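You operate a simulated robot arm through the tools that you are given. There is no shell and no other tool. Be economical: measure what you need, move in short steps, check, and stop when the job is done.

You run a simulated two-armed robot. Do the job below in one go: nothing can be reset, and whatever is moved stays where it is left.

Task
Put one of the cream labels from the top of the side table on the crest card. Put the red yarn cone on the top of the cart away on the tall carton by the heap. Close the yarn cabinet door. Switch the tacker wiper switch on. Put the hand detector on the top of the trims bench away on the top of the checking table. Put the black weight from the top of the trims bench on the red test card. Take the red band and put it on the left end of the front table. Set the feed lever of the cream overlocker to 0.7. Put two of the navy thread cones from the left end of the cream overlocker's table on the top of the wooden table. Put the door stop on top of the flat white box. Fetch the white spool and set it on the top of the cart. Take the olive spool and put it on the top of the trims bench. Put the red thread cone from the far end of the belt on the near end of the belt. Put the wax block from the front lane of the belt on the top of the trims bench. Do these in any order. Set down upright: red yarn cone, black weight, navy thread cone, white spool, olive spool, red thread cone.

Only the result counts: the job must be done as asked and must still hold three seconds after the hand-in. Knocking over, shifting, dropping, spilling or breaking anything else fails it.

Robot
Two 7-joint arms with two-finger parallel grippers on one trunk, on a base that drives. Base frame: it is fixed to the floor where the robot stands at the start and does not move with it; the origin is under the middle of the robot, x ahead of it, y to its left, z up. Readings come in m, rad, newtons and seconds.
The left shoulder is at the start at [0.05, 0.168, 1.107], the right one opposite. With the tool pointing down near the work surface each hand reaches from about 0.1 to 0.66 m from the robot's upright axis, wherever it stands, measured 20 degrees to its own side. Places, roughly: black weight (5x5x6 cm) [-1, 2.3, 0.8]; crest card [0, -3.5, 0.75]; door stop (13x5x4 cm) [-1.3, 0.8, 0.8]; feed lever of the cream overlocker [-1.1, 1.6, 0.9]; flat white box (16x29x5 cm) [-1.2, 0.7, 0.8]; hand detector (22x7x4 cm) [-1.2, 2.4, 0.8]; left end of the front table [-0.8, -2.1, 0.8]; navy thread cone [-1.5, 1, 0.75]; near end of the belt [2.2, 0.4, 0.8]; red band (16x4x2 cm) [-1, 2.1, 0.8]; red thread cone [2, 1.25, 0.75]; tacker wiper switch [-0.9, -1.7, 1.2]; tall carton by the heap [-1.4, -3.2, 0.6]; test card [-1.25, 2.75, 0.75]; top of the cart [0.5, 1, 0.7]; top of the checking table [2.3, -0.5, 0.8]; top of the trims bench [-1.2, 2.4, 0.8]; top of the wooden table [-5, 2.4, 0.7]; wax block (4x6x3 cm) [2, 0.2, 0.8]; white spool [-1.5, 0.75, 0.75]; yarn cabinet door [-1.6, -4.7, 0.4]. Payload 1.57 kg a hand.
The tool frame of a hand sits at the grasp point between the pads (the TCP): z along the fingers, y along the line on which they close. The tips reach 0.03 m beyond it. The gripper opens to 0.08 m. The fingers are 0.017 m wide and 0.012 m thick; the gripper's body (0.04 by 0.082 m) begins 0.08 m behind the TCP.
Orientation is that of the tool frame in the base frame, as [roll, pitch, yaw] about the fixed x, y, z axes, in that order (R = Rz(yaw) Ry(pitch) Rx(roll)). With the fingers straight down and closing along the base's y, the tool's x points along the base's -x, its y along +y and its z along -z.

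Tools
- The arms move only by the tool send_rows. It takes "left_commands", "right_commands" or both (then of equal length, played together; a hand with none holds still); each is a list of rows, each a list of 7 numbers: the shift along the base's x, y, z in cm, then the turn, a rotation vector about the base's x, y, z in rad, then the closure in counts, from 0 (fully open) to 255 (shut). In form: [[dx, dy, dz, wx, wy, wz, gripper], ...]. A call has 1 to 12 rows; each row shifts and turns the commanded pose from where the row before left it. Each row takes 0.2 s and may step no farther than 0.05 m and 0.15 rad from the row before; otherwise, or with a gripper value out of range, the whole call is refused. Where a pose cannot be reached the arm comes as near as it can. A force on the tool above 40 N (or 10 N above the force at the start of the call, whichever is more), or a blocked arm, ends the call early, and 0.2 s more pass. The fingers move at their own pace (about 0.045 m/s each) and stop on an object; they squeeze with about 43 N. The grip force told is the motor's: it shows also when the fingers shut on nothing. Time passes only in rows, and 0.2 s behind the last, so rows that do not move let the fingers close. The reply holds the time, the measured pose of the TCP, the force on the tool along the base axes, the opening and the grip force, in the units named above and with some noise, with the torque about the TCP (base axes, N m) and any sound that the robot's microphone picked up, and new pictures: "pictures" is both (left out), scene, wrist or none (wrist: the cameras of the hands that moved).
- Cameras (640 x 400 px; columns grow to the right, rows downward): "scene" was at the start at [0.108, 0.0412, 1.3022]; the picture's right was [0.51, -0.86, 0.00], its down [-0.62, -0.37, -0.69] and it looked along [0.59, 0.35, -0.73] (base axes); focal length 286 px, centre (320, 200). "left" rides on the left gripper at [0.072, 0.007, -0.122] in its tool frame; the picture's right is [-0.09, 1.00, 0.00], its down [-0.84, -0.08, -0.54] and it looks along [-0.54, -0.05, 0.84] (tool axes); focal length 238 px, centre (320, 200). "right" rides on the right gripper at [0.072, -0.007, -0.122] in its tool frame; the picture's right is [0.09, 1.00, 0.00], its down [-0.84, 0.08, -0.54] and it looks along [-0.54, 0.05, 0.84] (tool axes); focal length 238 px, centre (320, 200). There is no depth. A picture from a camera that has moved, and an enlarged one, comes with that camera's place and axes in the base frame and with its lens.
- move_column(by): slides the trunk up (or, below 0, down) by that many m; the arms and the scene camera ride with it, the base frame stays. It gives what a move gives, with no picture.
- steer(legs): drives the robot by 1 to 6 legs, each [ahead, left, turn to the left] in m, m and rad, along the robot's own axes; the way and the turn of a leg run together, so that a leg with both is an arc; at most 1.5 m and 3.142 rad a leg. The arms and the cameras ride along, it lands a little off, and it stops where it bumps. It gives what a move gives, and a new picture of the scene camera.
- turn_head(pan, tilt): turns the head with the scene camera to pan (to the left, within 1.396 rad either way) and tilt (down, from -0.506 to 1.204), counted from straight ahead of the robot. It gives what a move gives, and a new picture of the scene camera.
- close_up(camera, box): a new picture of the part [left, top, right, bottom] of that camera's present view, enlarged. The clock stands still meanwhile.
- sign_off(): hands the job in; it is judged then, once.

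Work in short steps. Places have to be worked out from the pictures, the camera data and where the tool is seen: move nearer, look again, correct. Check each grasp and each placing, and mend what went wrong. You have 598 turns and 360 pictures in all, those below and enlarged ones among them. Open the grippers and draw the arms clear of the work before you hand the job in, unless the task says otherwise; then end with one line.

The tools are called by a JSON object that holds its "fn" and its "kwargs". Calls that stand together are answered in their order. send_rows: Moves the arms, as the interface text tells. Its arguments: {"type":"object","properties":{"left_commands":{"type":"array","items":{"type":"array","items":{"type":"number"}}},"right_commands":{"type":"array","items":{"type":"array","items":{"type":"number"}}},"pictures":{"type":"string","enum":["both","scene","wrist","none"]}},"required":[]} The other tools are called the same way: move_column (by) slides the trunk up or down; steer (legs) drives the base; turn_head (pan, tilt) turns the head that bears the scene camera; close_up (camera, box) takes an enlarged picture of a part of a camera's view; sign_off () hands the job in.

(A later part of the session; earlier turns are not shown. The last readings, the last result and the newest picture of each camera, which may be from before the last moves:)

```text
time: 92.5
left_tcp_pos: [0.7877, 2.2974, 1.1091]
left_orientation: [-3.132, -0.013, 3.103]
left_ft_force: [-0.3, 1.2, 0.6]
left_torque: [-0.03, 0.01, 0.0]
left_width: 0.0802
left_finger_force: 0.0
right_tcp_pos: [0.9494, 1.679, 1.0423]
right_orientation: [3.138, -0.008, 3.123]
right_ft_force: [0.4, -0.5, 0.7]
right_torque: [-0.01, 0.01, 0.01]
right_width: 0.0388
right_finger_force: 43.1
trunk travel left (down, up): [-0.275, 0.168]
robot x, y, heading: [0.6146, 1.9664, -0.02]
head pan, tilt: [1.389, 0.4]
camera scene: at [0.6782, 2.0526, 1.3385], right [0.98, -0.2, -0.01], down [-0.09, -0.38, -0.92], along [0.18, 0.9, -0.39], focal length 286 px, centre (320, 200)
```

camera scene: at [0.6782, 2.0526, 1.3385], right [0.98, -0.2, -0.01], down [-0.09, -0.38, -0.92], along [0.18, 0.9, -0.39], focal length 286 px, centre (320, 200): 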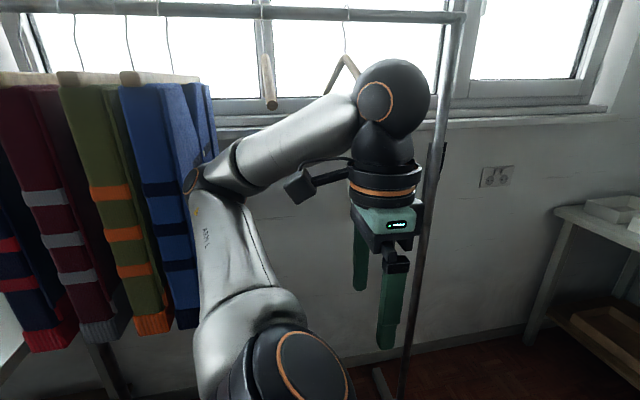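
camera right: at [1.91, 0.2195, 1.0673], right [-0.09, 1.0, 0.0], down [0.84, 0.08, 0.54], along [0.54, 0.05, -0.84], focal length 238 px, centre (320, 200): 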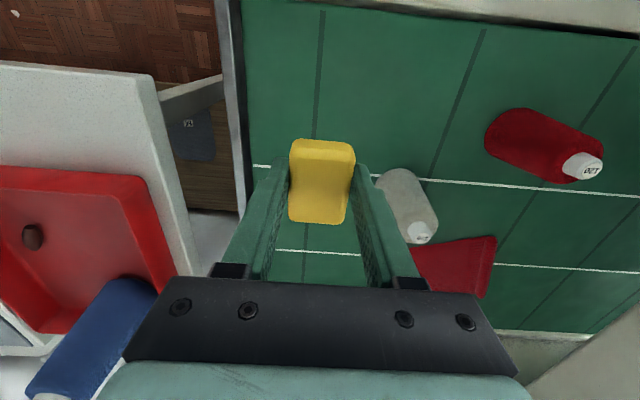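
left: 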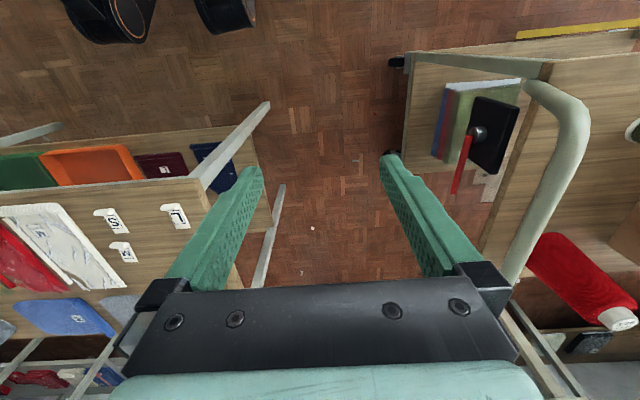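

The left elbow is against the blue scarf. I pull straight off it forward, then turn to face +y (as on the way in) and slide past the rack with the arms in front.

{"fn": "steer", "kwargs": {"legs": [[0.3, 0, 0], [0.15, -0.2, 0]]}}

{"fn": "turn_head", "kwargs": {"pan": 1.39, "tilt": 0.2}}

```text
time: 96.0
left_tcp_pos: [1.2257, 2.0926, 1.111]
left_orientation: [-3.13, -0.005, 3.1]
left_ft_force: [-0.4, -0.1, -0.2]
left_torque: [0.0, 0.03, -0.01]
left_width: 0.08
left_finger_force: 0.1
right_tcp_pos: [1.3848, 1.4726, 1.0471]
right_orientation: [-3.141, 0.002, 3.116]
right_ft_force: [-0.1, 0.4, -0.4]
right_torque: [0.01, 0.0, 0.01]
right_width: 0.0387
right_finger_force: 42.8
trunk travel left (down, up): [-0.275, 0.168]
robot x, y, heading: [1.0563, 1.7611, -0.023]
head pan, tilt: [1.389, 0.4]
camera scene: at [1.113, 1.8483, 1.3387], right [0.98, -0.2, 0.0], down [-0.08, -0.38, -0.92], along [0.19, 0.9, -0.39], focal length 286 px, centre (320, 200)
```

scene: 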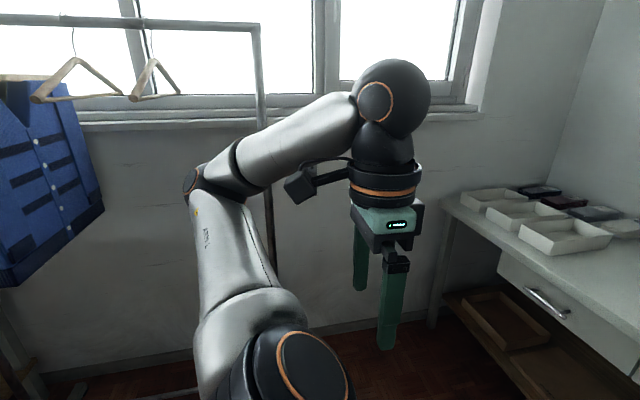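

```text
time: 96.7
left_tcp_pos: [1.2258, 2.0916, 1.1091]
left_orientation: [-3.129, -0.004, 3.098]
left_ft_force: [-0.1, -0.6, 0.2]
left_torque: [-0.02, 0.0, 0.01]
left_width: 0.08
left_finger_force: 0.0
right_tcp_pos: [1.3849, 1.4719, 1.0467]
right_orientation: [-3.141, 0.002, 3.118]
right_ft_force: [0.0, 0.3, -0.2]
right_torque: [-0.01, 0.01, 0.01]
right_width: 0.0389
right_finger_force: 42.9
trunk travel left (down, up): [-0.275, 0.168]
robot x, y, heading: [1.0544, 1.7644, -0.023]
head pan, tilt: [1.389, 0.201]
camera scene: at [1.1128, 1.8493, 1.3571], right [0.98, -0.2, 0.0], down [-0.04, -0.2, -0.98], along [0.2, 0.96, -0.2], focal length 286 px, centre (320, 200)
```

scene: 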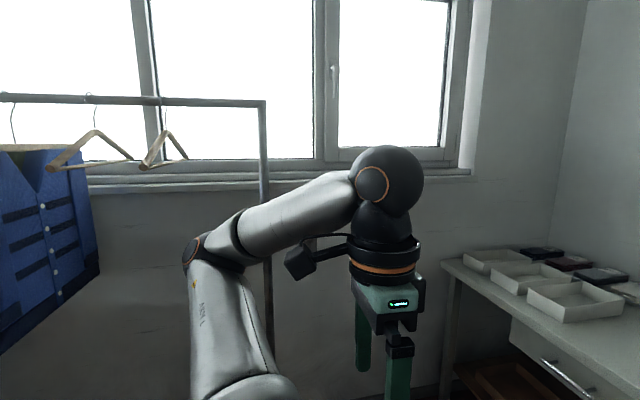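

The rack looks undisturbed. I turn to +y and slide past, then back down to the cart's left side and face +x.

{"fn": "steer", "kwargs": {"legs": [[0, 0, 1.59], [0.1, 0, 0], [0, 1.3, 0], [-1.15, 0, 0], [0, 0, -1.57]]}}

{"fn": "turn_head", "kwargs": {"pan": 0.1, "tilt": 0.8}}

```text
time: 117.2
left_tcp_pos: [-0.0692, 1.0287, 1.1088]
left_orientation: [-3.128, -0.006, 3.132]
left_ft_force: [0.2, -0.2, 0.3]
left_torque: [-0.04, 0.01, -0.02]
left_width: 0.0799
left_finger_force: 0.0
right_tcp_pos: [0.1097, 0.4142, 1.0471]
right_orientation: [-3.141, 0.001, -3.136]
right_ft_force: [-0.7, -0.2, -0.4]
right_torque: [-0.01, 0.0, 0.01]
right_width: 0.039
right_finger_force: 43.8
trunk travel left (down, up): [-0.275, 0.168]
robot x, y, heading: [-0.2289, 0.6884, 0.009]
head pan, tilt: [1.389, 0.201]
camera scene: at [-0.1737, 0.7825, 1.3572], right [0.98, -0.17, 0.0], down [-0.03, -0.2, -0.98], along [0.17, 0.97, -0.2], focal length 286 px, centre (320, 200)
```

scene: 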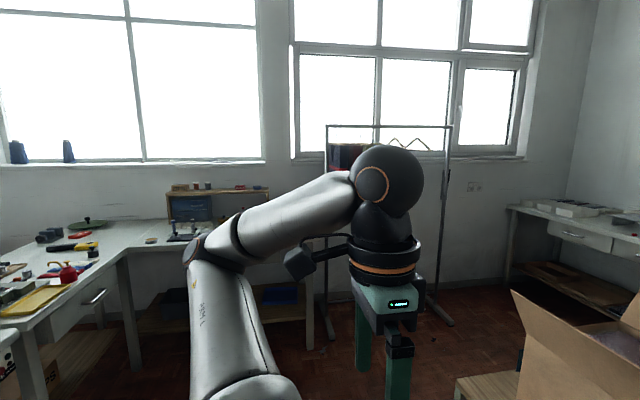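

```text
time: 118.7
left_tcp_pos: [-0.0689, 1.0286, 1.1094]
left_orientation: [-3.128, -0.005, 3.13]
left_ft_force: [-0.1, 0.2, -0.5]
left_torque: [0.0, -0.02, -0.03]
left_width: 0.0798
left_finger_force: 0.0
right_tcp_pos: [0.1101, 0.4142, 1.0466]
right_orientation: [-3.141, 0.003, -3.134]
right_ft_force: [-0.1, 0.6, -0.2]
right_torque: [0.01, 0.03, 0.04]
right_width: 0.0388
right_finger_force: 42.5
trunk travel left (down, up): [-0.275, 0.168]
robot x, y, heading: [-0.2306, 0.6889, 0.003]
head pan, tilt: [0.099, 0.799]
camera scene: at [-0.1097, 0.6995, 1.3035], right [0.11, -0.99, 0.0], down [-0.71, -0.08, -0.7], along [0.69, 0.07, -0.72], focal length 286 px, centre (320, 200)
```

scene: 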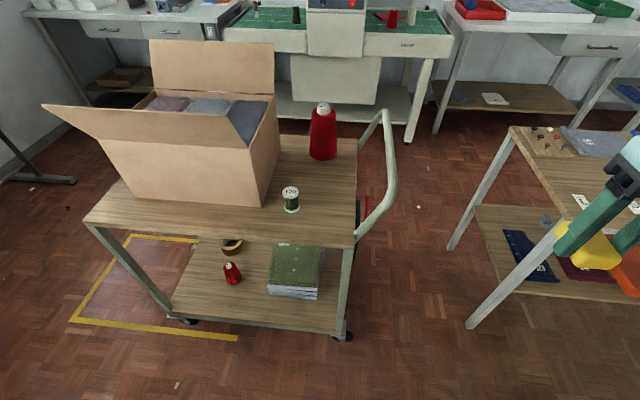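

A fine view of the cart. I zoom in on the spool to check whether it is olive.

{"fn": "close_up", "kwargs": {"camera": "scene", "box": [180, 90, 400, 310]}}

```text
1.82 times, centred on (290, 200) of scene
camera zoom: at [-0.1097, 0.6995, 1.3035], right [0.11, -0.99, 0.0], down [-0.71, -0.08, -0.7], along [0.69, 0.07, -0.72], focal length 519 px, centre (374, 200)
```

zoom: 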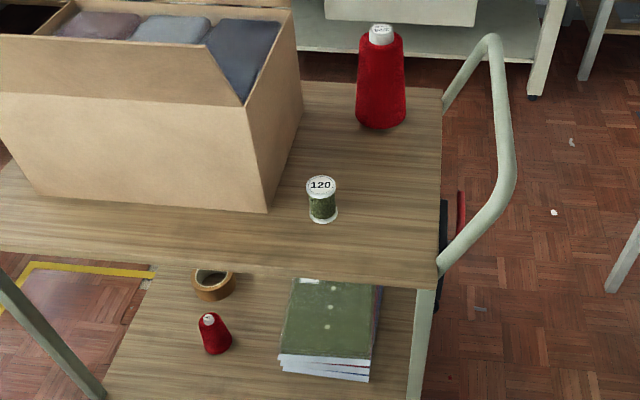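

The spool is dark olive green with white flanges; it's at about (0.427, 0.836), dia ≈4.7 cm, top ≈0.765. I move up and bring the left hand over it, sideways first to stay off the carton.

{"fn": "steer", "kwargs": {"legs": [[0.12, 0, 0]]}}

{"fn": "send_rows", "kwargs": {"left_commands": [[0, -4.8, 0, 0, 0, 0, 0], [0, -4.8, 0, 0, 0, 0, 0], [0, -4.8, 0, 0, 0, 0, 0], [0, -4.8, 0, 0, 0, 0, 0], [4.6, 0, -1.5, 0, 0, 0, 0], [4.6, 0, -1.5, 0, 0, 0, 0], [4.6, 0, -1.5, 0, 0, 0, 0], [4.6, 0, -1.5, 0, 0, 0, 0], [4.6, 0, -1.5, 0, 0, 0, 0], [4.6, 0, -1.5, 0, 0, 0, 0], [4.6, 0, -1.5, 0, 0, 0, 0], [4.6, 0, -1.5, 0, 0, 0, 0]], "pictures": "wrist"}}

```text
time: 119.9
left_tcp_pos: [0.0498, 1.0303, 1.1091]
left_orientation: [-3.129, -0.007, 3.134]
left_ft_force: [-0.6, 0.6, 0.4]
left_torque: [-0.02, 0.0, -0.04]
left_width: 0.0801
left_finger_force: 0.0
right_tcp_pos: [0.2303, 0.4152, 1.0465]
right_orientation: [-3.141, 0.001, -3.133]
right_ft_force: [0.0, 0.3, -0.4]
right_torque: [-0.04, 0.0, -0.06]
right_width: 0.039
right_finger_force: 42.8
trunk travel left (down, up): [-0.275, 0.168]
robot x, y, heading: [-0.1116, 0.6886, 0.012]
head pan, tilt: [0.099, 0.799]
camera scene: at [0.0106, 0.7006, 1.3034], right [0.11, -0.99, 0.0], down [-0.71, -0.08, -0.7], along [0.69, 0.08, -0.72], focal length 286 px, centre (320, 200)
```

scene: 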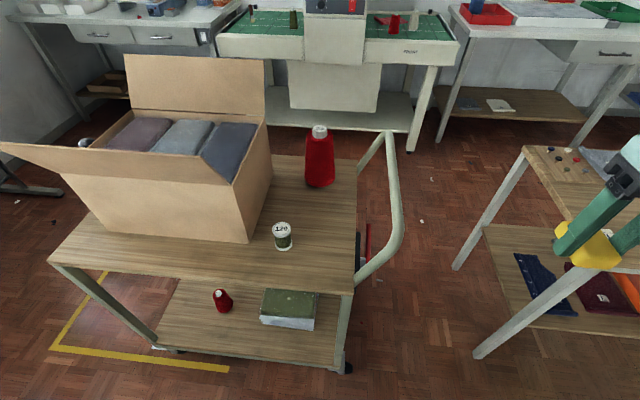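

```text
time: 122.5
left_tcp_pos: [0.3811, 0.8686, 0.9941]
left_orientation: [-3.122, 0.002, 3.129]
left_ft_force: [-5.6, -15.3, 14.3]
left_torque: [0.35, 0.23, 0.35]
left_width: 0.066
left_finger_force: 0.1
left hand out of reach, approached as far as the arm can: row 11, 12
right_tcp_pos: [0.229, 0.4139, 1.0467]
right_orientation: [3.138, 0.003, -3.134]
right_ft_force: [0.9, -0.3, 0.0]
right_torque: [0.0, 0.0, 0.01]
right_width: 0.0388
right_finger_force: 43.4
trunk travel left (down, up): [-0.275, 0.168]
robot x, y, heading: [-0.1104, 0.6953, 0.01]
head pan, tilt: [0.099, 0.799]
camera left: at [0.3095, 0.8791, 1.1143], right [0.11, 0.99, -0.02], down [0.83, -0.08, 0.54], along [0.54, -0.07, -0.84], focal length 238 px, centre (320, 200)
```

left: 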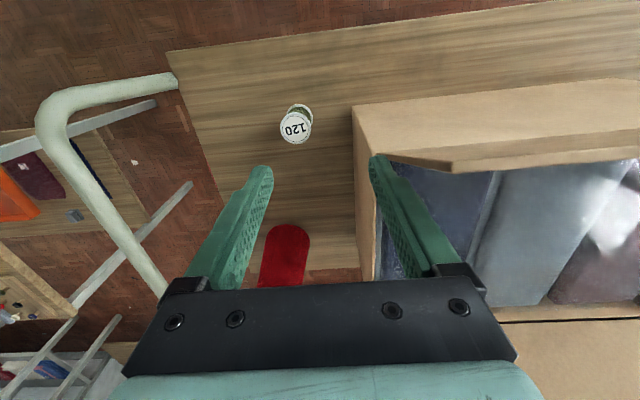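

The left finger met the carton's rim. I raise straight up and slightly back to relieve the contact.

{"fn": "send_rows", "kwargs": {"left_commands": [[-3, 0, 3, 0, 0, 0, 0], [-3, 0, 3, 0, 0, 0, 0], [-3, 0, 3, 0, 0, 0, 0], [-3, 0, 3, 0, 0, 0, 0]], "pictures": "both"}}

```text
time: 123.5
left_tcp_pos: [0.2611, 0.8738, 1.108]
left_orientation: [-3.128, -0.005, 3.132]
left_ft_force: [0.3, 0.4, -0.4]
left_torque: [0.0, 0.03, -0.02]
left_width: 0.0801
left_finger_force: 0.1
right_tcp_pos: [0.229, 0.4157, 1.0457]
right_orientation: [-3.141, 0.001, -3.132]
right_ft_force: [-0.4, -1.0, -0.1]
right_torque: [0.0, 0.03, 0.04]
right_width: 0.0388
right_finger_force: 43.0
trunk travel left (down, up): [-0.275, 0.168]
robot x, y, heading: [-0.1102, 0.6939, 0.012]
head pan, tilt: [0.099, 0.799]
camera scene: at [0.0094, 0.7006, 1.3036], right [0.11, -0.99, 0.0], down [-0.71, -0.08, -0.7], along [0.69, 0.08, -0.72], focal length 286 px, centre (320, 200)
camera left: at [0.19, 0.8834, 1.2297], right [0.1, 0.99, -0.01], down [0.84, -0.08, 0.54], along [0.53, -0.07, -0.84], focal length 238 px, centre (320, 200)
```

scene: 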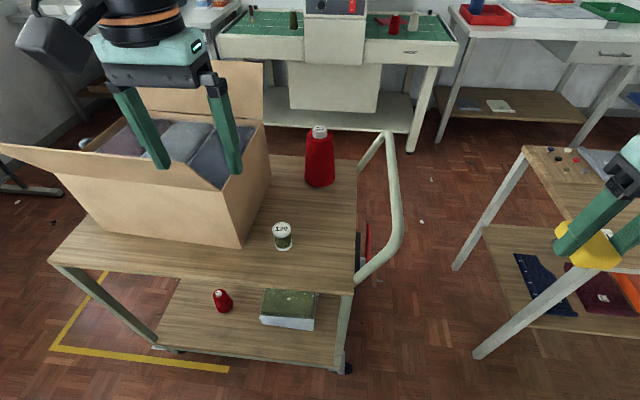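
left: 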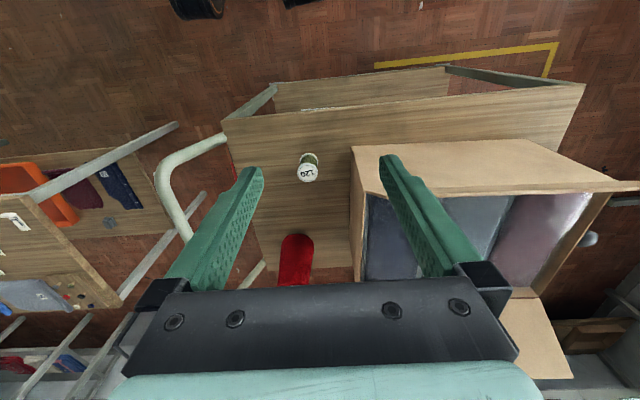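

The carton shows little or no change. The spool is near (0.412, 0.832), the carton wall at y≈0.94. I shift to y≈0.80 while high, then forward, and check.

{"fn": "send_rows", "kwargs": {"left_commands": [[0, -2.5, 0, 0, 0, 0, 0], [0, -2.5, 0, 0, 0, 0, 0], [0, -2.5, 0, 0, 0, 0, 0], [4, 0, 0, 0, 0, 0, 0], [4, 0, 0, 0, 0, 0, 0], [4, 0, 0, 0, 0, 0, 0], [3, 0, 0, 0, 0, 0, 0]], "pictures": "wrist"}}

```text
time: 125.1
left_tcp_pos: [0.3329, 0.854, 1.1011]
left_orientation: [-3.128, -0.004, 3.134]
left_ft_force: [0.0, 0.3, -0.1]
left_torque: [-0.01, -0.02, 0.03]
left_width: 0.0799
left_finger_force: 0.1
left hand out of reach, approached as far as the arm can: row 3, 4, 5, 6, 7
right_tcp_pos: [0.2308, 0.4166, 1.0468]
right_orientation: [3.141, 0.002, -3.133]
right_ft_force: [-0.6, 0.1, 0.3]
right_torque: [0.01, 0.04, -0.03]
right_width: 0.0392
right_finger_force: 42.6
trunk travel left (down, up): [-0.275, 0.168]
robot x, y, heading: [-0.1123, 0.6894, 0.011]
head pan, tilt: [0.099, 0.799]
camera left: at [0.2612, 0.8637, 1.2219], right [0.1, 0.99, -0.01], down [0.84, -0.08, 0.54], along [0.53, -0.07, -0.84], focal length 238 px, centre (320, 200)
```

left: 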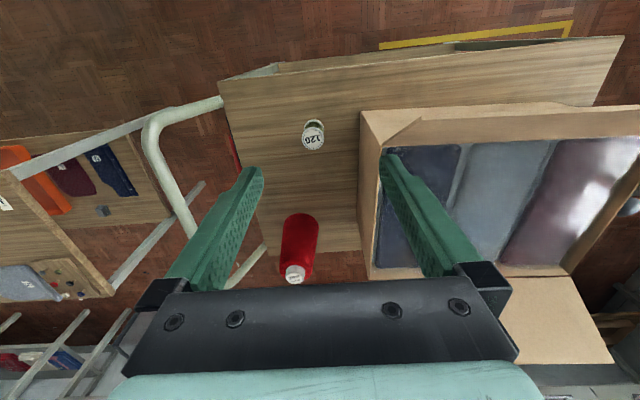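

The left arm seems stuck in an awkward elbow posture after the scarf contact. I back off and return that hand to its starting posture to free it.

{"fn": "steer", "kwargs": {"legs": [[-0.2, 0, 0]]}}

{"fn": "send_rows", "kwargs": {"left_commands": [[-2, 3.2, -2, 0, 0, 0, 0], [-2, 3.2, -2, 0, 0, 0, 0], [-1, 3.2, -2, 0, 0, 0, 0], [-1, 3.2, -2, 0, 0, 0, 0], [-1, 3.2, -2, 0, 0, 0, 0], [0, 2, -1.5, 0, 0, 0, 0], [0, 0, 0, 0, 0, 0, 0]], "pictures": "none"}}

{"fn": "send_rows", "kwargs": {"left_commands": [[2, -4, 0, 0, 0, 0, 0], [2, -4, 0, 0, 0, 0, 0], [2, -4, 0, 0, 0, 0, 0], [3, -4, 0, 0, 0, 0, 0], [3, -3, 0, 0, 0, 0, 0], [3, 0, 0, 0, 0, 0, 0], [3, 0, 0, 0, 0, 0, 0]], "pictures": "scene"}}

```text
time: 126.7
left_tcp_pos: [0.1328, 0.8518, 1.101]
left_orientation: [-3.126, -0.005, 3.132]
left_ft_force: [-0.1, -0.5, 0.0]
left_torque: [-0.02, 0.01, 0.02]
left_width: 0.08
left_finger_force: 0.1
right_tcp_pos: [0.0312, 0.4143, 1.0466]
right_orientation: [-3.142, 0.002, -3.134]
right_ft_force: [0.7, 0.5, -0.3]
right_torque: [0.02, 0.0, 0.0]
right_width: 0.0391
right_finger_force: 42.8
trunk travel left (down, up): [-0.275, 0.168]
robot x, y, heading: [-0.3092, 0.6913, 0.013]
head pan, tilt: [0.099, 0.799]
camera scene: at [-0.1895, 0.6988, 1.3036], right [0.11, -0.99, 0.0], down [-0.71, -0.08, -0.7], along [0.69, 0.08, -0.72], focal length 286 px, centre (320, 200)
```

scene: 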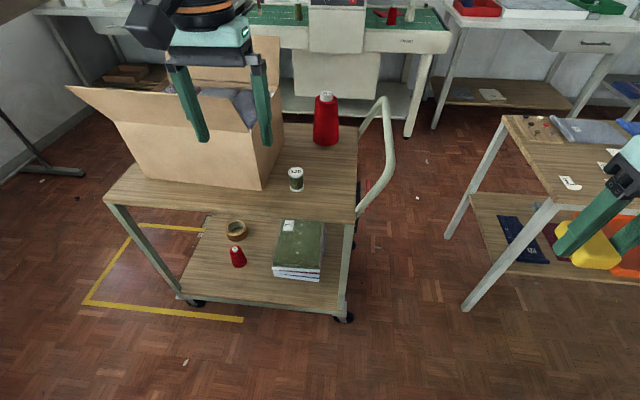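

```text
time: 128.3
left_tcp_pos: [0.0632, 1.033, 0.9854]
left_orientation: [-3.128, -0.005, 3.134]
left_ft_force: [0.5, -0.4, -0.7]
left_torque: [0.01, -0.02, -0.03]
left_width: 0.0801
left_finger_force: 0.1
right_tcp_pos: [0.0319, 0.4147, 1.048]
right_orientation: [-3.141, 0.001, -3.134]
right_ft_force: [0.6, -0.4, -0.4]
right_torque: [0.02, 0.02, 0.0]
right_width: 0.0389
right_finger_force: 43.7
trunk travel left (down, up): [-0.275, 0.168]
robot x, y, heading: [-0.306, 0.6876, 0.008]
head pan, tilt: [0.099, 0.799]
```

```text
time: 129.9
left_tcp_pos: [0.1955, 0.8849, 0.9872]
left_orientation: [-3.126, -0.006, 3.133]
left_ft_force: [0.0, 0.6, -0.1]
left_torque: [-0.02, 0.01, 0.0]
left_width: 0.0797
left_finger_force: 0.2
left hand out of reach, approached as far as the arm can: row 5, 6, 7
right_tcp_pos: [0.0314, 0.4146, 1.0467]
right_orientation: [-3.14, 0.002, -3.134]
right_ft_force: [-0.1, -0.3, -1.2]
right_torque: [0.0, 0.0, -0.01]
right_width: 0.0388
right_finger_force: 43.0
trunk travel left (down, up): [-0.275, 0.168]
robot x, y, heading: [-0.3058, 0.6918, 0.007]
head pan, tilt: [0.099, 0.799]
camera scene: at [-0.189, 0.6988, 1.3035], right [0.11, -0.99, 0.0], down [-0.71, -0.08, -0.7], along [0.69, 0.08, -0.72], focal length 286 px, centre (320, 200)
```

scene: 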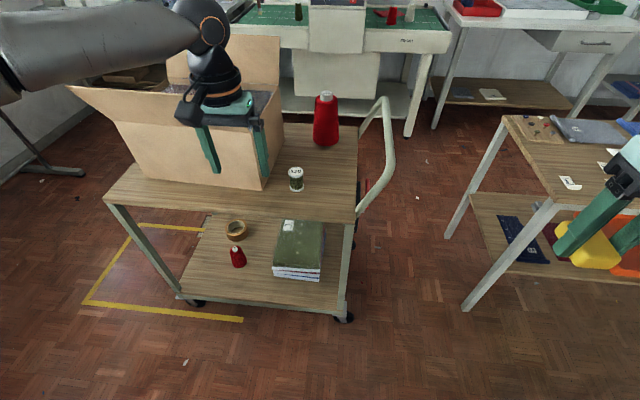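

The limit is simply the target being too far inboard; I should have it ~20° to the left. I raise the hand, shift the robot right to y≈0.6 and forward.

{"fn": "send_rows", "kwargs": {"left_commands": [[-2, 0, 4, 0, 0, 0, 0], [-2, 0, 4, 0, 0, 0, 0], [-2, 0, 3, 0, 0, 0, 0]], "pictures": "none"}}

{"fn": "steer", "kwargs": {"legs": [[0, -0.11, 0], [0.19, 0, 0]]}}

{"fn": "send_rows", "kwargs": {"left_commands": [[2, 0, 0, 0, 0, 0, 0], [3, 0, 0, 0, 0, 0, 0], [3, 0, 0, 0, 0, 0, 0], [0, 0, 0, 0, 0, 0, 0]], "pictures": "wrist"}}

```text
time: 130.7
left_tcp_pos: [0.1364, 0.8858, 1.0984]
left_orientation: [-3.127, -0.004, 3.133]
left_ft_force: [0.5, -0.6, -0.5]
left_torque: [-0.02, 0.04, 0.01]
left_width: 0.08
left_finger_force: 0.0
right_tcp_pos: [0.032, 0.4151, 1.0478]
right_orientation: [-3.14, 0.002, -3.133]
right_ft_force: [0.5, 1.0, -0.9]
right_torque: [-0.01, -0.02, -0.01]
right_width: 0.0389
right_finger_force: 43.1
trunk travel left (down, up): [-0.275, 0.168]
robot x, y, heading: [-0.3099, 0.6888, 0.009]
head pan, tilt: [0.099, 0.799]
```

```text
time: 133.0
left_tcp_pos: [0.329, 0.7795, 1.0955]
left_orientation: [-3.128, -0.004, 3.135]
left_ft_force: [-0.3, -0.1, 0.5]
left_torque: [0.0, 0.03, 0.02]
left_width: 0.0799
left_finger_force: 0.1
right_tcp_pos: [0.2246, 0.3078, 1.0463]
right_orientation: [3.141, 0.001, -3.132]
right_ft_force: [-0.1, -0.9, 0.0]
right_torque: [0.0, 0.01, -0.02]
right_width: 0.0387
right_finger_force: 42.8
trunk travel left (down, up): [-0.275, 0.168]
robot x, y, heading: [-0.1174, 0.5838, 0.008]
head pan, tilt: [0.099, 0.799]
camera scene: at [0.0035, 0.5916, 1.3034], right [0.11, -0.99, 0.0], down [-0.71, -0.08, -0.7], along [0.69, 0.08, -0.72], focal length 286 px, centre (320, 200)
```

scene: 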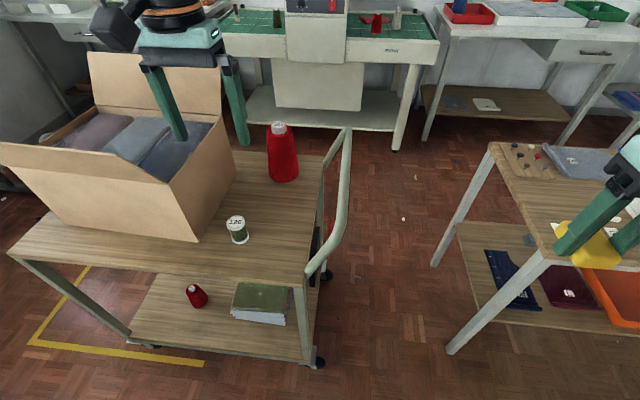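

```text
time: 134.0
left_tcp_pos: [0.3767, 0.7918, 1.0911]
left_orientation: [-3.127, -0.003, 3.135]
left_ft_force: [0.4, -0.7, 0.0]
left_torque: [0.0, -0.04, 0.02]
left_width: 0.0801
left_finger_force: 0.1
left hand out of reach, approached as far as the arm can: row 2, 3
right_tcp_pos: [0.2239, 0.3078, 1.0465]
right_orientation: [-3.141, 0.001, -3.131]
right_ft_force: [0.0, 0.0, -0.4]
right_torque: [-0.03, -0.02, 0.01]
right_width: 0.0387
right_finger_force: 42.8
trunk travel left (down, up): [-0.275, 0.168]
robot x, y, heading: [-0.119, 0.5798, 0.012]
head pan, tilt: [0.099, 0.799]
camera left: at [0.3052, 0.8019, 1.2123], right [0.1, 1.0, -0.01], down [0.84, -0.07, 0.54], along [0.54, -0.07, -0.84], focal length 238 px, centre (320, 200)
```

left: 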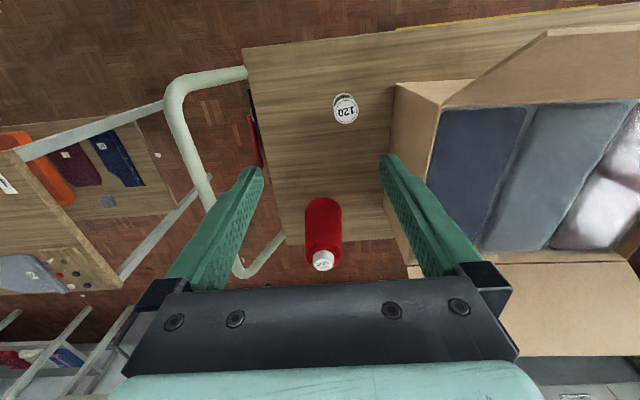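

Reach shrinks at height; lower down it should be fine. Spool ≈(0.405, 0.833): I descend toward it and look again.

{"fn": "send_rows", "kwargs": {"left_commands": [[0, 1, -4, 0, 0, 0, 0], [0, 1, -4, 0, 0, 0, 0], [1, 1, -4, 0, 0, 0, 0], [1.3, 1, -4, 0, 0, 0, 0], [0, 0, 0, 0, 0, 0, 0]], "pictures": "wrist"}}

```text
time: 135.2
left_tcp_pos: [0.3988, 0.8324, 0.9331]
left_orientation: [-3.127, -0.002, 3.134]
left_ft_force: [0.6, 0.5, 0.1]
left_torque: [0.02, 0.0, -0.01]
left_width: 0.0802
left_finger_force: 0.1
right_tcp_pos: [0.2231, 0.3075, 1.047]
right_orientation: [-3.139, 0.001, -3.132]
right_ft_force: [0.3, 0.6, -0.5]
right_torque: [0.0, 0.0, 0.02]
right_width: 0.0389
right_finger_force: 43.2
trunk travel left (down, up): [-0.275, 0.168]
robot x, y, heading: [-0.1176, 0.5841, 0.008]
head pan, tilt: [0.099, 0.799]
camera left: at [0.3279, 0.8422, 1.0529], right [0.1, 0.99, -0.01], down [0.84, -0.08, 0.54], along [0.54, -0.07, -0.84], focal length 238 px, centre (320, 200)
```

left: 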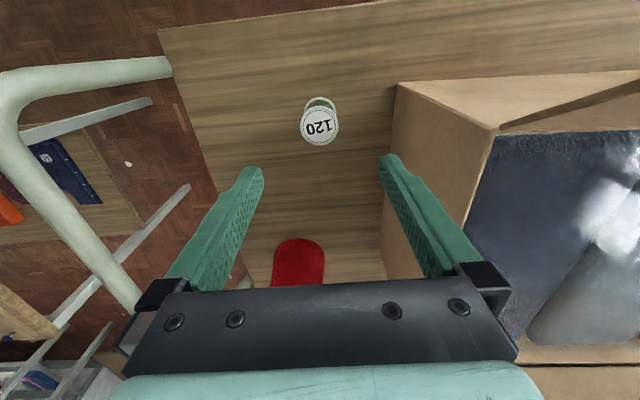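

Spool at (0.409, 0.829). I descend to TCP z≈0.745 and close.

{"fn": "send_rows", "kwargs": {"left_commands": [[0.5, -0.3, -4, 0, 0, 0, 0], [0.5, 0, -4, 0, 0, 0, 0], [0, 0, -4, 0, 0, 0, 0], [0, 0, -4, 0, 0, 0, 0], [0, 0, -2.8, 0, 0, 0, 0], [0, 0, 0, 0, 0, 0, 255], [0, 0, 0, 0, 0, 0, 255], [0, 0, 0, 0, 0, 0, 255], [0, 0, 0, 0, 0, 0, 255]], "pictures": "wrist"}}

```text
time: 137.2
left_tcp_pos: [0.3513, 0.861, 0.7901]
left_orientation: [-3.128, -0.003, 3.134]
left_ft_force: [-0.2, -0.5, -0.6]
left_torque: [0.04, -0.02, 0.01]
left_width: 0.0002
left_finger_force: 4.2
left hand out of reach, approached as far as the arm can: row 2, 3, 4, 5
right_tcp_pos: [0.2242, 0.3082, 1.0478]
right_orientation: [-3.139, 0.002, -3.132]
right_ft_force: [0.2, -0.5, -1.0]
right_torque: [-0.02, 0.03, 0.0]
right_width: 0.0386
right_finger_force: 43.2
trunk travel left (down, up): [-0.275, 0.168]
robot x, y, heading: [-0.121, 0.5818, 0.011]
head pan, tilt: [0.099, 0.799]
camera left: at [0.2787, 0.8718, 0.9114], right [0.1, 0.99, -0.02], down [0.84, -0.07, 0.54], along [0.54, -0.07, -0.84], focal length 238 px, centre (320, 200)
```

left: 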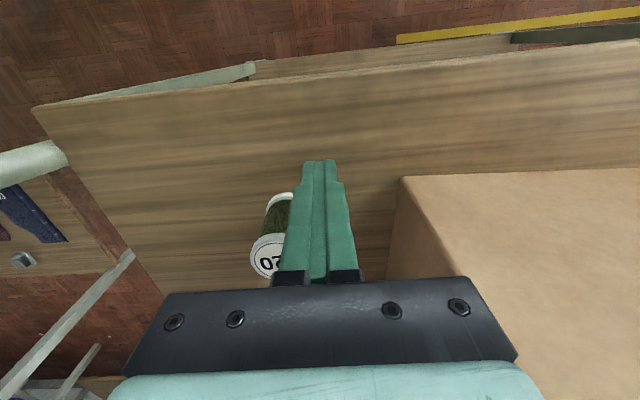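

The left arm fell short, so something in its posture limits it. I raise the hand clear and test whether a tool yaw frees the reach.

{"fn": "send_rows", "kwargs": {"left_commands": [[-1, 0, 4, 0, 0, 0, 255], [0, 0, 4, 0, 0, 0, 255], [0, 0, 4, 0, 0, 0, 255], [0, 0, 3, 0, 0, 0, 0], [0, 0, 0, 0, 0, -0.15, 0], [0, 0, 0, 0, 0, -0.15, 0], [0, 0, 0, 0, 0, -0.15, 0], [0, 0, 0, 0, 0, -0.15, 0]], "pictures": "none"}}

{"fn": "send_rows", "kwargs": {"left_commands": [[3, -1, 0, 0, 0, 0, 0], [3, -1, 0, 0, 0, 0, 0], [3, -1, 0, 0, 0, 0, 0], [3, 0, 0, 0, 0, 0, 0]], "pictures": "scene"}}

```text
time: 139.0
left_tcp_pos: [0.3403, 0.8632, 0.9409]
left_orientation: [-3.126, -0.006, 2.531]
left_ft_force: [-1.0, -0.2, 0.9]
left_torque: [-0.01, -0.01, 0.0]
left_width: 0.08
left_finger_force: 0.0
right_tcp_pos: [0.2242, 0.3084, 1.047]
right_orientation: [3.141, 0.001, -3.132]
right_ft_force: [-0.1, 0.8, 0.5]
right_torque: [0.0, 0.01, 0.01]
right_width: 0.0388
right_finger_force: 42.6
trunk travel left (down, up): [-0.275, 0.168]
robot x, y, heading: [-0.1157, 0.581, 0.012]
head pan, tilt: [0.099, 0.799]
```

```text
time: 140.0
left_tcp_pos: [0.4236, 0.8471, 0.9448]
left_orientation: [-3.126, -0.004, 2.534]
left_ft_force: [0.4, 0.2, 0.4]
left_torque: [0.03, 0.02, -0.03]
left_width: 0.0802
left_finger_force: 0.1
left hand out of reach, approached as far as the arm can: row 3, 4
right_tcp_pos: [0.2241, 0.3076, 1.0468]
right_orientation: [-3.141, 0.003, -3.131]
right_ft_force: [0.0, -0.1, -0.8]
right_torque: [-0.03, 0.01, -0.03]
right_width: 0.0387
right_finger_force: 42.8
trunk travel left (down, up): [-0.275, 0.168]
robot x, y, heading: [-0.1177, 0.5869, 0.011]
head pan, tilt: [0.099, 0.799]
camera scene: at [0.0031, 0.5918, 1.3035], right [0.11, -0.99, 0.0], down [-0.71, -0.08, -0.7], along [0.69, 0.08, -0.72], focal length 286 px, centre (320, 200)
```

scene: 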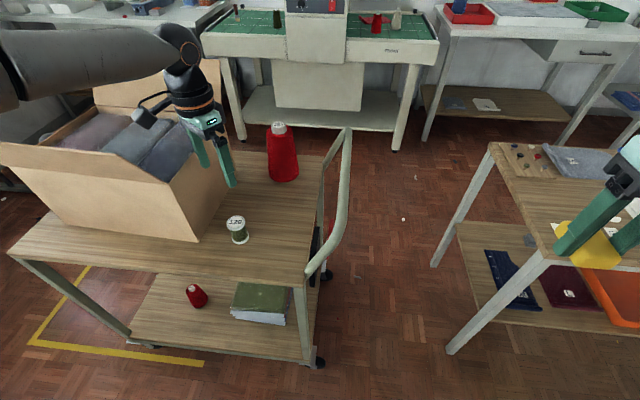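

The elbow is swung far out left. I back off, turn to open space and straighten the left arm out diagonally so its posture can re-settle.

{"fn": "steer", "kwargs": {"legs": [[-0.2, 0, 0], [0, 0, 1.2]]}}

{"fn": "send_rows", "kwargs": {"left_commands": [[-3, 0, 0, 0, 0, 0.15, 0], [-3, 0, 0, 0, 0, 0.15, 0], [-3, 2, 0, 0, 0, 0.15, 0], [-3, 2, 0, 0, 0, 0.15, 0], [-3, 2, -1, 0, 0, 0, 0], [-3, 2, -1, 0, 0, 0, 0], [-2, 3, -1, 0, 0, 0, 0], [-2, 3, -1, 0, 0, 0, 0]], "pictures": "scene"}}

```text
time: 144.6
left_tcp_pos: [-0.3631, 1.1787, 0.9449]
left_orientation: [-3.126, -0.002, -2.558]
left_ft_force: [1.1, -0.2, 0.8]
left_torque: [-0.02, 0.02, -0.03]
left_width: 0.08
left_finger_force: 0.1
right_tcp_pos: [0.0646, 0.7953, 1.0467]
right_orientation: [-3.141, 0.001, -1.94]
right_ft_force: [-0.5, -0.2, -0.6]
right_torque: [0.03, -0.01, 0.02]
right_width: 0.0388
right_finger_force: 42.7
trunk travel left (down, up): [-0.275, 0.168]
robot x, y, heading: [-0.3182, 0.5789, 1.202]
head pan, tilt: [0.099, 0.799]
camera scene: at [-0.2804, 0.695, 1.3035], right [0.96, -0.27, 0.0], down [-0.19, -0.69, -0.7], along [0.19, 0.67, -0.72], focal length 286 px, centre (320, 200)
```

scene: 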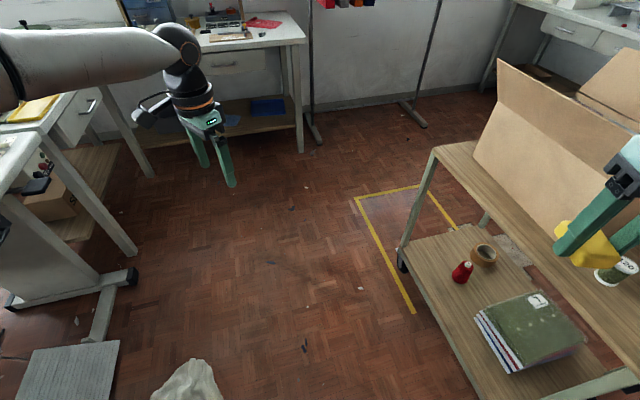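

```text
time: 146.4
left_tcp_pos: [-0.582, 1.2659, 0.9164]
left_orientation: [-3.128, -0.001, -1.958]
left_ft_force: [-0.2, -0.3, 0.4]
left_torque: [-0.01, 0.02, -0.04]
left_width: 0.0802
left_finger_force: 0.1
left hand out of reach, approached as far as the arm can: row 7, 8
right_tcp_pos: [0.0647, 0.7943, 1.0473]
right_orientation: [-3.141, 0.001, -1.94]
right_ft_force: [0.3, 0.7, -1.2]
right_torque: [0.01, 0.0, 0.0]
right_width: 0.0387
right_finger_force: 43.1
trunk travel left (down, up): [-0.275, 0.168]
robot x, y, heading: [-0.3125, 0.5767, 1.204]
head pan, tilt: [0.099, 0.799]
camera scene: at [-0.2802, 0.695, 1.3035], right [0.96, -0.27, 0.0], down [-0.19, -0.69, -0.7], along [0.18, 0.67, -0.72], focal length 286 px, centre (320, 200)
```

scene: 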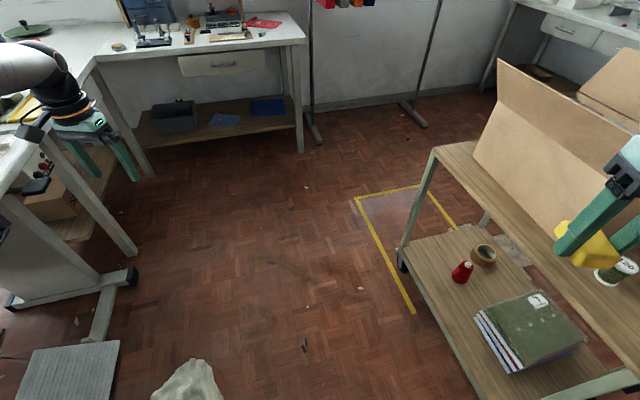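

The arm now reaches 0.74 m out to the left, so it has straightened. I swing it inward at that extension to see if the normal reach is back.

{"fn": "send_rows", "kwargs": {"left_commands": [[3.7, -1.4, 0, 0, 0, 0, 0], [3.7, -1.4, 0, 0, 0, 0, 0], [3.7, -1.4, 0, 0, 0, 0, 0], [4, -0.7, 0, 0, 0, 0, 0], [4, -0.7, 0, 0, 0, 0, 0], [4, -0.7, 0, 0, 0, 0, 0], [0, 0, -4, 0, 0, 0, 0], [0, 0, -4, 0, 0, 0, 0]], "pictures": "scene"}}

```text
time: 148.2
left_tcp_pos: [-0.386, 1.1649, 0.8534]
left_orientation: [-3.127, -0.001, -1.957]
left_ft_force: [-0.2, 0.2, -0.5]
left_torque: [0.03, 0.0, 0.02]
left_width: 0.0801
left_finger_force: 0.0
left hand out of reach, approached as far as the arm can: row 5, 6, 7, 8
right_tcp_pos: [0.0652, 0.7942, 1.0463]
right_orientation: [3.141, 0.001, -1.941]
right_ft_force: [-0.6, -0.4, -0.6]
right_torque: [0.03, 0.0, 0.02]
right_width: 0.0387
right_finger_force: 42.7
trunk travel left (down, up): [-0.275, 0.168]
robot x, y, heading: [-0.3183, 0.5786, 1.205]
head pan, tilt: [0.099, 0.799]
camera scene: at [-0.2804, 0.6951, 1.3035], right [0.96, -0.27, 0.0], down [-0.19, -0.69, -0.7], along [0.19, 0.67, -0.72], focal length 286 px, centre (320, 200)
```

scene: 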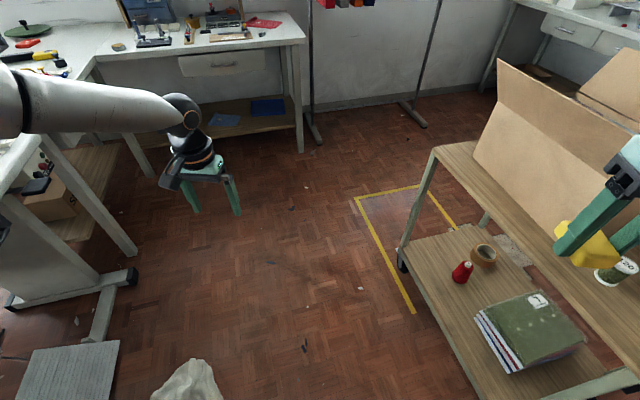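

Still limited inboard. I test a larger clockwise tool yaw to see which joint is limiting.

{"fn": "send_rows", "kwargs": {"left_commands": [[0, 0, 1, 0, 0, -0.15, 0], [0, 0, 1, 0, 0, -0.15, 0], [0, 0, 1, 0, 0, -0.15, 0], [0, 0, 0, 0, 0, -0.15, 0], [0, 0, 0, 0, 0, -0.15, 0], [0, 0, 0, 0, 0, -0.15, 0], [0, 0, 0, 0, 0, -0.15, 0], [0, 0, 0, 0, 0, -0.15, 0], [3.7, -1.4, 0, 0, 0, 0, 0], [3.7, -1.4, 0, 0, 0, 0, 0], [3.7, -1.4, 0, 0, 0, 0, 0], [3.7, -1.4, 0, 0, 0, 0, 0]], "pictures": "none"}}

```text
time: 150.8
left_tcp_pos: [-0.3087, 1.0745, 0.9088]
left_orientation: [-3.129, -0.001, 3.126]
left_ft_force: [-0.7, 0.2, -0.3]
left_torque: [-0.01, 0.05, 0.02]
left_width: 0.0799
left_finger_force: 0.1
left hand out of reach, approached as far as the arm can: row 9, 10, 11, 12
right_tcp_pos: [0.0663, 0.7949, 1.0464]
right_orientation: [-3.141, 0.002, -1.938]
right_ft_force: [1.4, -0.1, 0.0]
right_torque: [0.01, -0.02, 0.03]
right_width: 0.039
right_finger_force: 43.1
trunk travel left (down, up): [-0.275, 0.168]
robot x, y, heading: [-0.3144, 0.5789, 1.202]
head pan, tilt: [0.099, 0.799]
```

Still limited. I return to the stretched pose and then push forward-inward along full extension so the elbow stays straight.

{"fn": "send_rows", "kwargs": {"left_commands": [[-3.8, 2.4, 0, 0, 0, 0.15, 0], [-3.8, 2.4, 0, 0, 0, 0.15, 0], [-3.8, 2.4, 0, 0, 0, 0.15, 0], [-3.8, 2.4, 0, 0, 0, 0.15, 0], [-3.8, 2.4, 0, 0, 0, 0.15, 0], [-3.8, 2.4, 0, 0, 0, 0.15, 0], [-3.8, 2.4, 0, 0, 0, 0.15, 0], [0, 0, 0, 0, 0, 0.15, 0]], "pictures": "none"}}

{"fn": "send_rows", "kwargs": {"left_commands": [[3.1, 2.5, 0, 0, 0, 0, 0], [3.1, 2.5, 0, 0, 0, 0, 0], [3.1, 2.5, 0, 0, 0, 0, 0], [3.1, 2.5, 0, 0, 0, 0, 0], [3.1, 2.5, 0, 0, 0, 0, 0], [3.1, 2.5, 0, 0, 0, 0, 0], [3.1, 2.5, 0, 0, 0, 0, 0], [3.1, 2.5, 0, 0, 0, 0, 0]], "pictures": "scene"}}

```text
time: 152.6
left_tcp_pos: [-0.574, 1.2425, 0.9106]
left_orientation: [-3.129, -0.004, -1.955]
left_ft_force: [-0.3, -0.1, 0.4]
left_torque: [0.0, 0.02, 0.0]
left_width: 0.08
left_finger_force: 0.1
right_tcp_pos: [0.0656, 0.7938, 1.0465]
right_orientation: [-3.141, 0.003, -1.938]
right_ft_force: [-0.2, -0.2, -0.7]
right_torque: [0.0, 0.0, -0.01]
right_width: 0.0389
right_finger_force: 42.8
trunk travel left (down, up): [-0.275, 0.168]
robot x, y, heading: [-0.3162, 0.5768, 1.205]
head pan, tilt: [0.099, 0.799]
```

```text
time: 154.4
left_tcp_pos: [-0.4278, 1.2328, 0.9463]
left_orientation: [-3.127, -0.003, -1.956]
left_ft_force: [0.0, -0.3, -0.6]
left_torque: [0.04, -0.02, -0.03]
left_width: 0.0802
left_finger_force: 0.1
left hand out of reach, approached as far as the arm can: row 1, 2, 3, 4, 5, 6, 7, 8
right_tcp_pos: [0.0651, 0.7943, 1.0472]
right_orientation: [-3.142, 0.002, -1.938]
right_ft_force: [-0.4, -0.4, 0.5]
right_torque: [-0.03, 0.01, -0.02]
right_width: 0.0389
right_finger_force: 42.8
trunk travel left (down, up): [-0.275, 0.168]
robot x, y, heading: [-0.316, 0.5824, 1.205]
head pan, tilt: [0.099, 0.799]
camera scene: at [-0.2803, 0.695, 1.3035], right [0.96, -0.27, 0.0], down [-0.19, -0.69, -0.7], along [0.19, 0.67, -0.72], focal length 286 px, centre (320, 200)
```

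scene: 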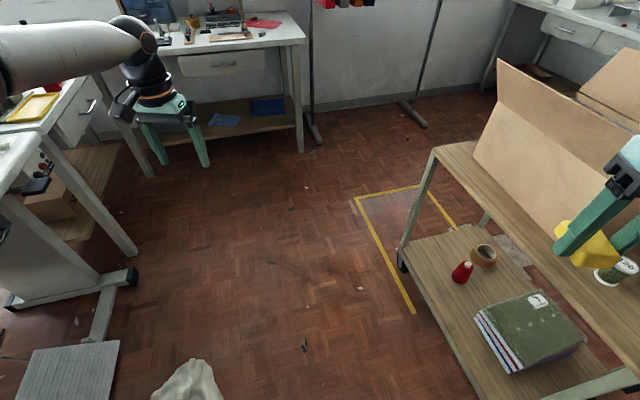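

I look at the left arm itself to diagnose its posture.

{"fn": "turn_head", "kwargs": {"pan": 0.9, "tilt": 0.5}}

```text
time: 155.5
left_tcp_pos: [-0.4273, 1.2333, 0.9456]
left_orientation: [-3.129, -0.003, -1.957]
left_ft_force: [-0.4, -0.3, -0.8]
left_torque: [0.0, 0.02, -0.01]
left_width: 0.0803
left_finger_force: 0.1
right_tcp_pos: [0.0658, 0.7945, 1.046]
right_orientation: [-3.141, 0.002, -1.939]
right_ft_force: [0.4, -0.3, -0.4]
right_torque: [0.02, 0.0, -0.01]
right_width: 0.0387
right_finger_force: 43.2
trunk travel left (down, up): [-0.275, 0.168]
robot x, y, heading: [-0.3186, 0.5785, 1.198]
head pan, tilt: [0.901, 0.499]
camera scene: at [-0.3479, 0.6956, 1.3295], right [0.86, 0.51, 0.0], down [0.24, -0.41, -0.88], along [-0.45, 0.76, -0.48], focal length 286 px, centre (320, 200)
```

scene: 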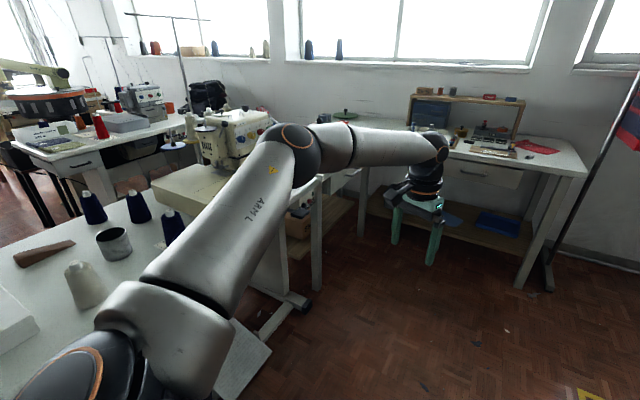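

The elbow is far out and level. I tilt the fingers outward to force the elbow inward/down while drawing in, then tilt back.

{"fn": "send_rows", "kwargs": {"left_commands": [[-0.5, -3, 0, 0.053, 0.139, 0, 0], [-0.5, -3, 0, 0.053, 0.139, 0, 0], [-0.5, -3, 0, 0.053, 0.139, 0, 0], [0, 0, 0, 0.053, 0.139, 0, 0], [0, 0, 0, 0.053, 0.139, 0, 0], [0, 0, 0, 0.053, 0.139, 0, 0], [0, 0, 0, 0.053, 0.139, 0, 0], [0, 0, 0, 0.053, 0.139, 0, 0]], "pictures": "scene"}}

```text
time: 157.3
left_tcp_pos: [-0.5195, 1.1315, 0.9631]
left_orientation: [1.965, -0.021, -1.944]
left_ft_force: [-0.6, 0.1, 0.1]
left_torque: [0.01, 0.01, -0.02]
left_width: 0.08
left_finger_force: 0.0
left hand out of reach, approached as far as the arm can: row 5, 6, 7, 8
right_tcp_pos: [0.0657, 0.7948, 1.047]
right_orientation: [-3.141, 0.003, -1.939]
right_ft_force: [0.2, 0.0, -0.4]
right_torque: [-0.02, -0.03, 0.01]
right_width: 0.039
right_finger_force: 43.0
trunk travel left (down, up): [-0.275, 0.168]
robot x, y, heading: [-0.3139, 0.5781, 1.204]
head pan, tilt: [0.901, 0.499]
camera scene: at [-0.3482, 0.6959, 1.3295], right [0.86, 0.51, 0.0], down [0.24, -0.41, -0.88], along [-0.45, 0.76, -0.48], focal length 286 px, centre (320, 200)
```

scene: 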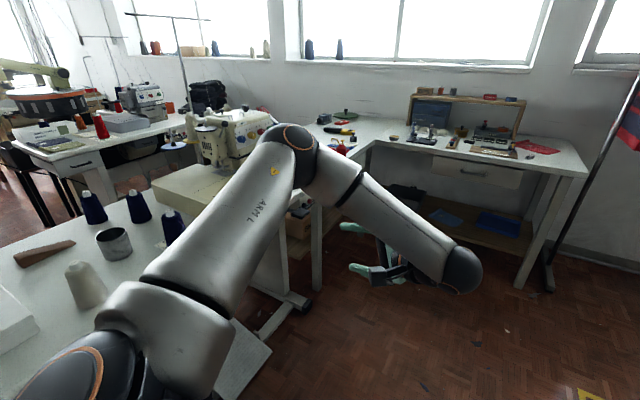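

The upper arm stays pinned at a shoulder limit. I level the tool again and bring the hand low and close to the body so the elbow must drop.

{"fn": "send_rows", "kwargs": {"left_commands": [[0, 0, 0, -0.053, -0.139, 0, 0], [0, 0, 0, -0.053, -0.139, 0, 0], [0, 0, 0, -0.053, -0.139, 0, 0], [0, 0, 0, -0.053, -0.139, 0, 0], [0, -1, -1, -0.053, -0.139, 0, 0], [0, -2, -2, -0.053, -0.139, 0, 0], [0, -2, -3, -0.053, -0.139, 0, 0], [0, -2.5, -3.5, -0.04, -0.106, 0, 0], [0, -2.5, -4, 0, 0, 0, 0], [0, -2.5, -4, 0, 0, 0, 0], [0, -2.5, -4, 0, 0, 0, 0], [0, -2.5, -4, 0, 0, 0, 0]], "pictures": "none"}}

{"fn": "send_rows", "kwargs": {"left_commands": [[1, -2, -1, 0, 0, 0, 0], [1, -2, -1, 0, 0, 0, 0], [1, -2, -1, 0, 0, 0, 0]], "pictures": "scene"}}

```text
time: 159.9
left_tcp_pos: [-0.5197, 0.9546, 0.7075]
left_orientation: [3.12, -0.005, -1.957]
left_ft_force: [0.3, -0.9, -0.1]
left_torque: [0.02, -0.01, -0.04]
left_width: 0.08
left_finger_force: 0.1
right_tcp_pos: [0.0661, 0.7945, 1.0459]
right_orientation: [3.139, -0.002, -1.94]
right_ft_force: [0.2, 0.7, -1.2]
right_torque: [-0.01, 0.05, -0.01]
right_width: 0.0388
right_finger_force: 43.1
trunk travel left (down, up): [-0.275, 0.168]
robot x, y, heading: [-0.3133, 0.5839, 1.203]
head pan, tilt: [0.901, 0.499]
```

```text
time: 160.7
left_tcp_pos: [-0.5111, 0.919, 0.7099]
left_orientation: [3.121, -0.006, -1.958]
left_ft_force: [0.3, 0.2, 1.0]
left_torque: [0.0, 0.0, -0.01]
left_width: 0.0796
left_finger_force: 0.0
left hand out of reach, approached as far as the arm can: row 1, 2, 3
right_tcp_pos: [0.0659, 0.7943, 1.0473]
right_orientation: [3.14, 0.003, -1.938]
right_ft_force: [0.1, 0.0, -0.1]
right_torque: [0.0, 0.0, -0.03]
right_width: 0.0393
right_finger_force: 42.5
trunk travel left (down, up): [-0.275, 0.168]
robot x, y, heading: [-0.3176, 0.5794, 1.2]
head pan, tilt: [0.901, 0.499]
camera scene: at [-0.3482, 0.6955, 1.3295], right [0.86, 0.51, 0.0], down [0.24, -0.41, -0.88], along [-0.45, 0.76, -0.48], focal length 286 px, centre (320, 200)
```

scene: 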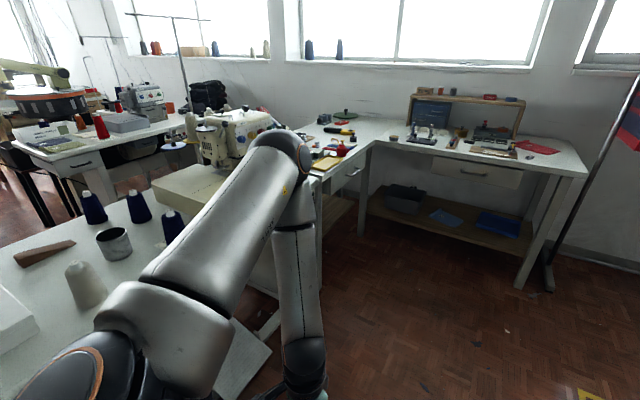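

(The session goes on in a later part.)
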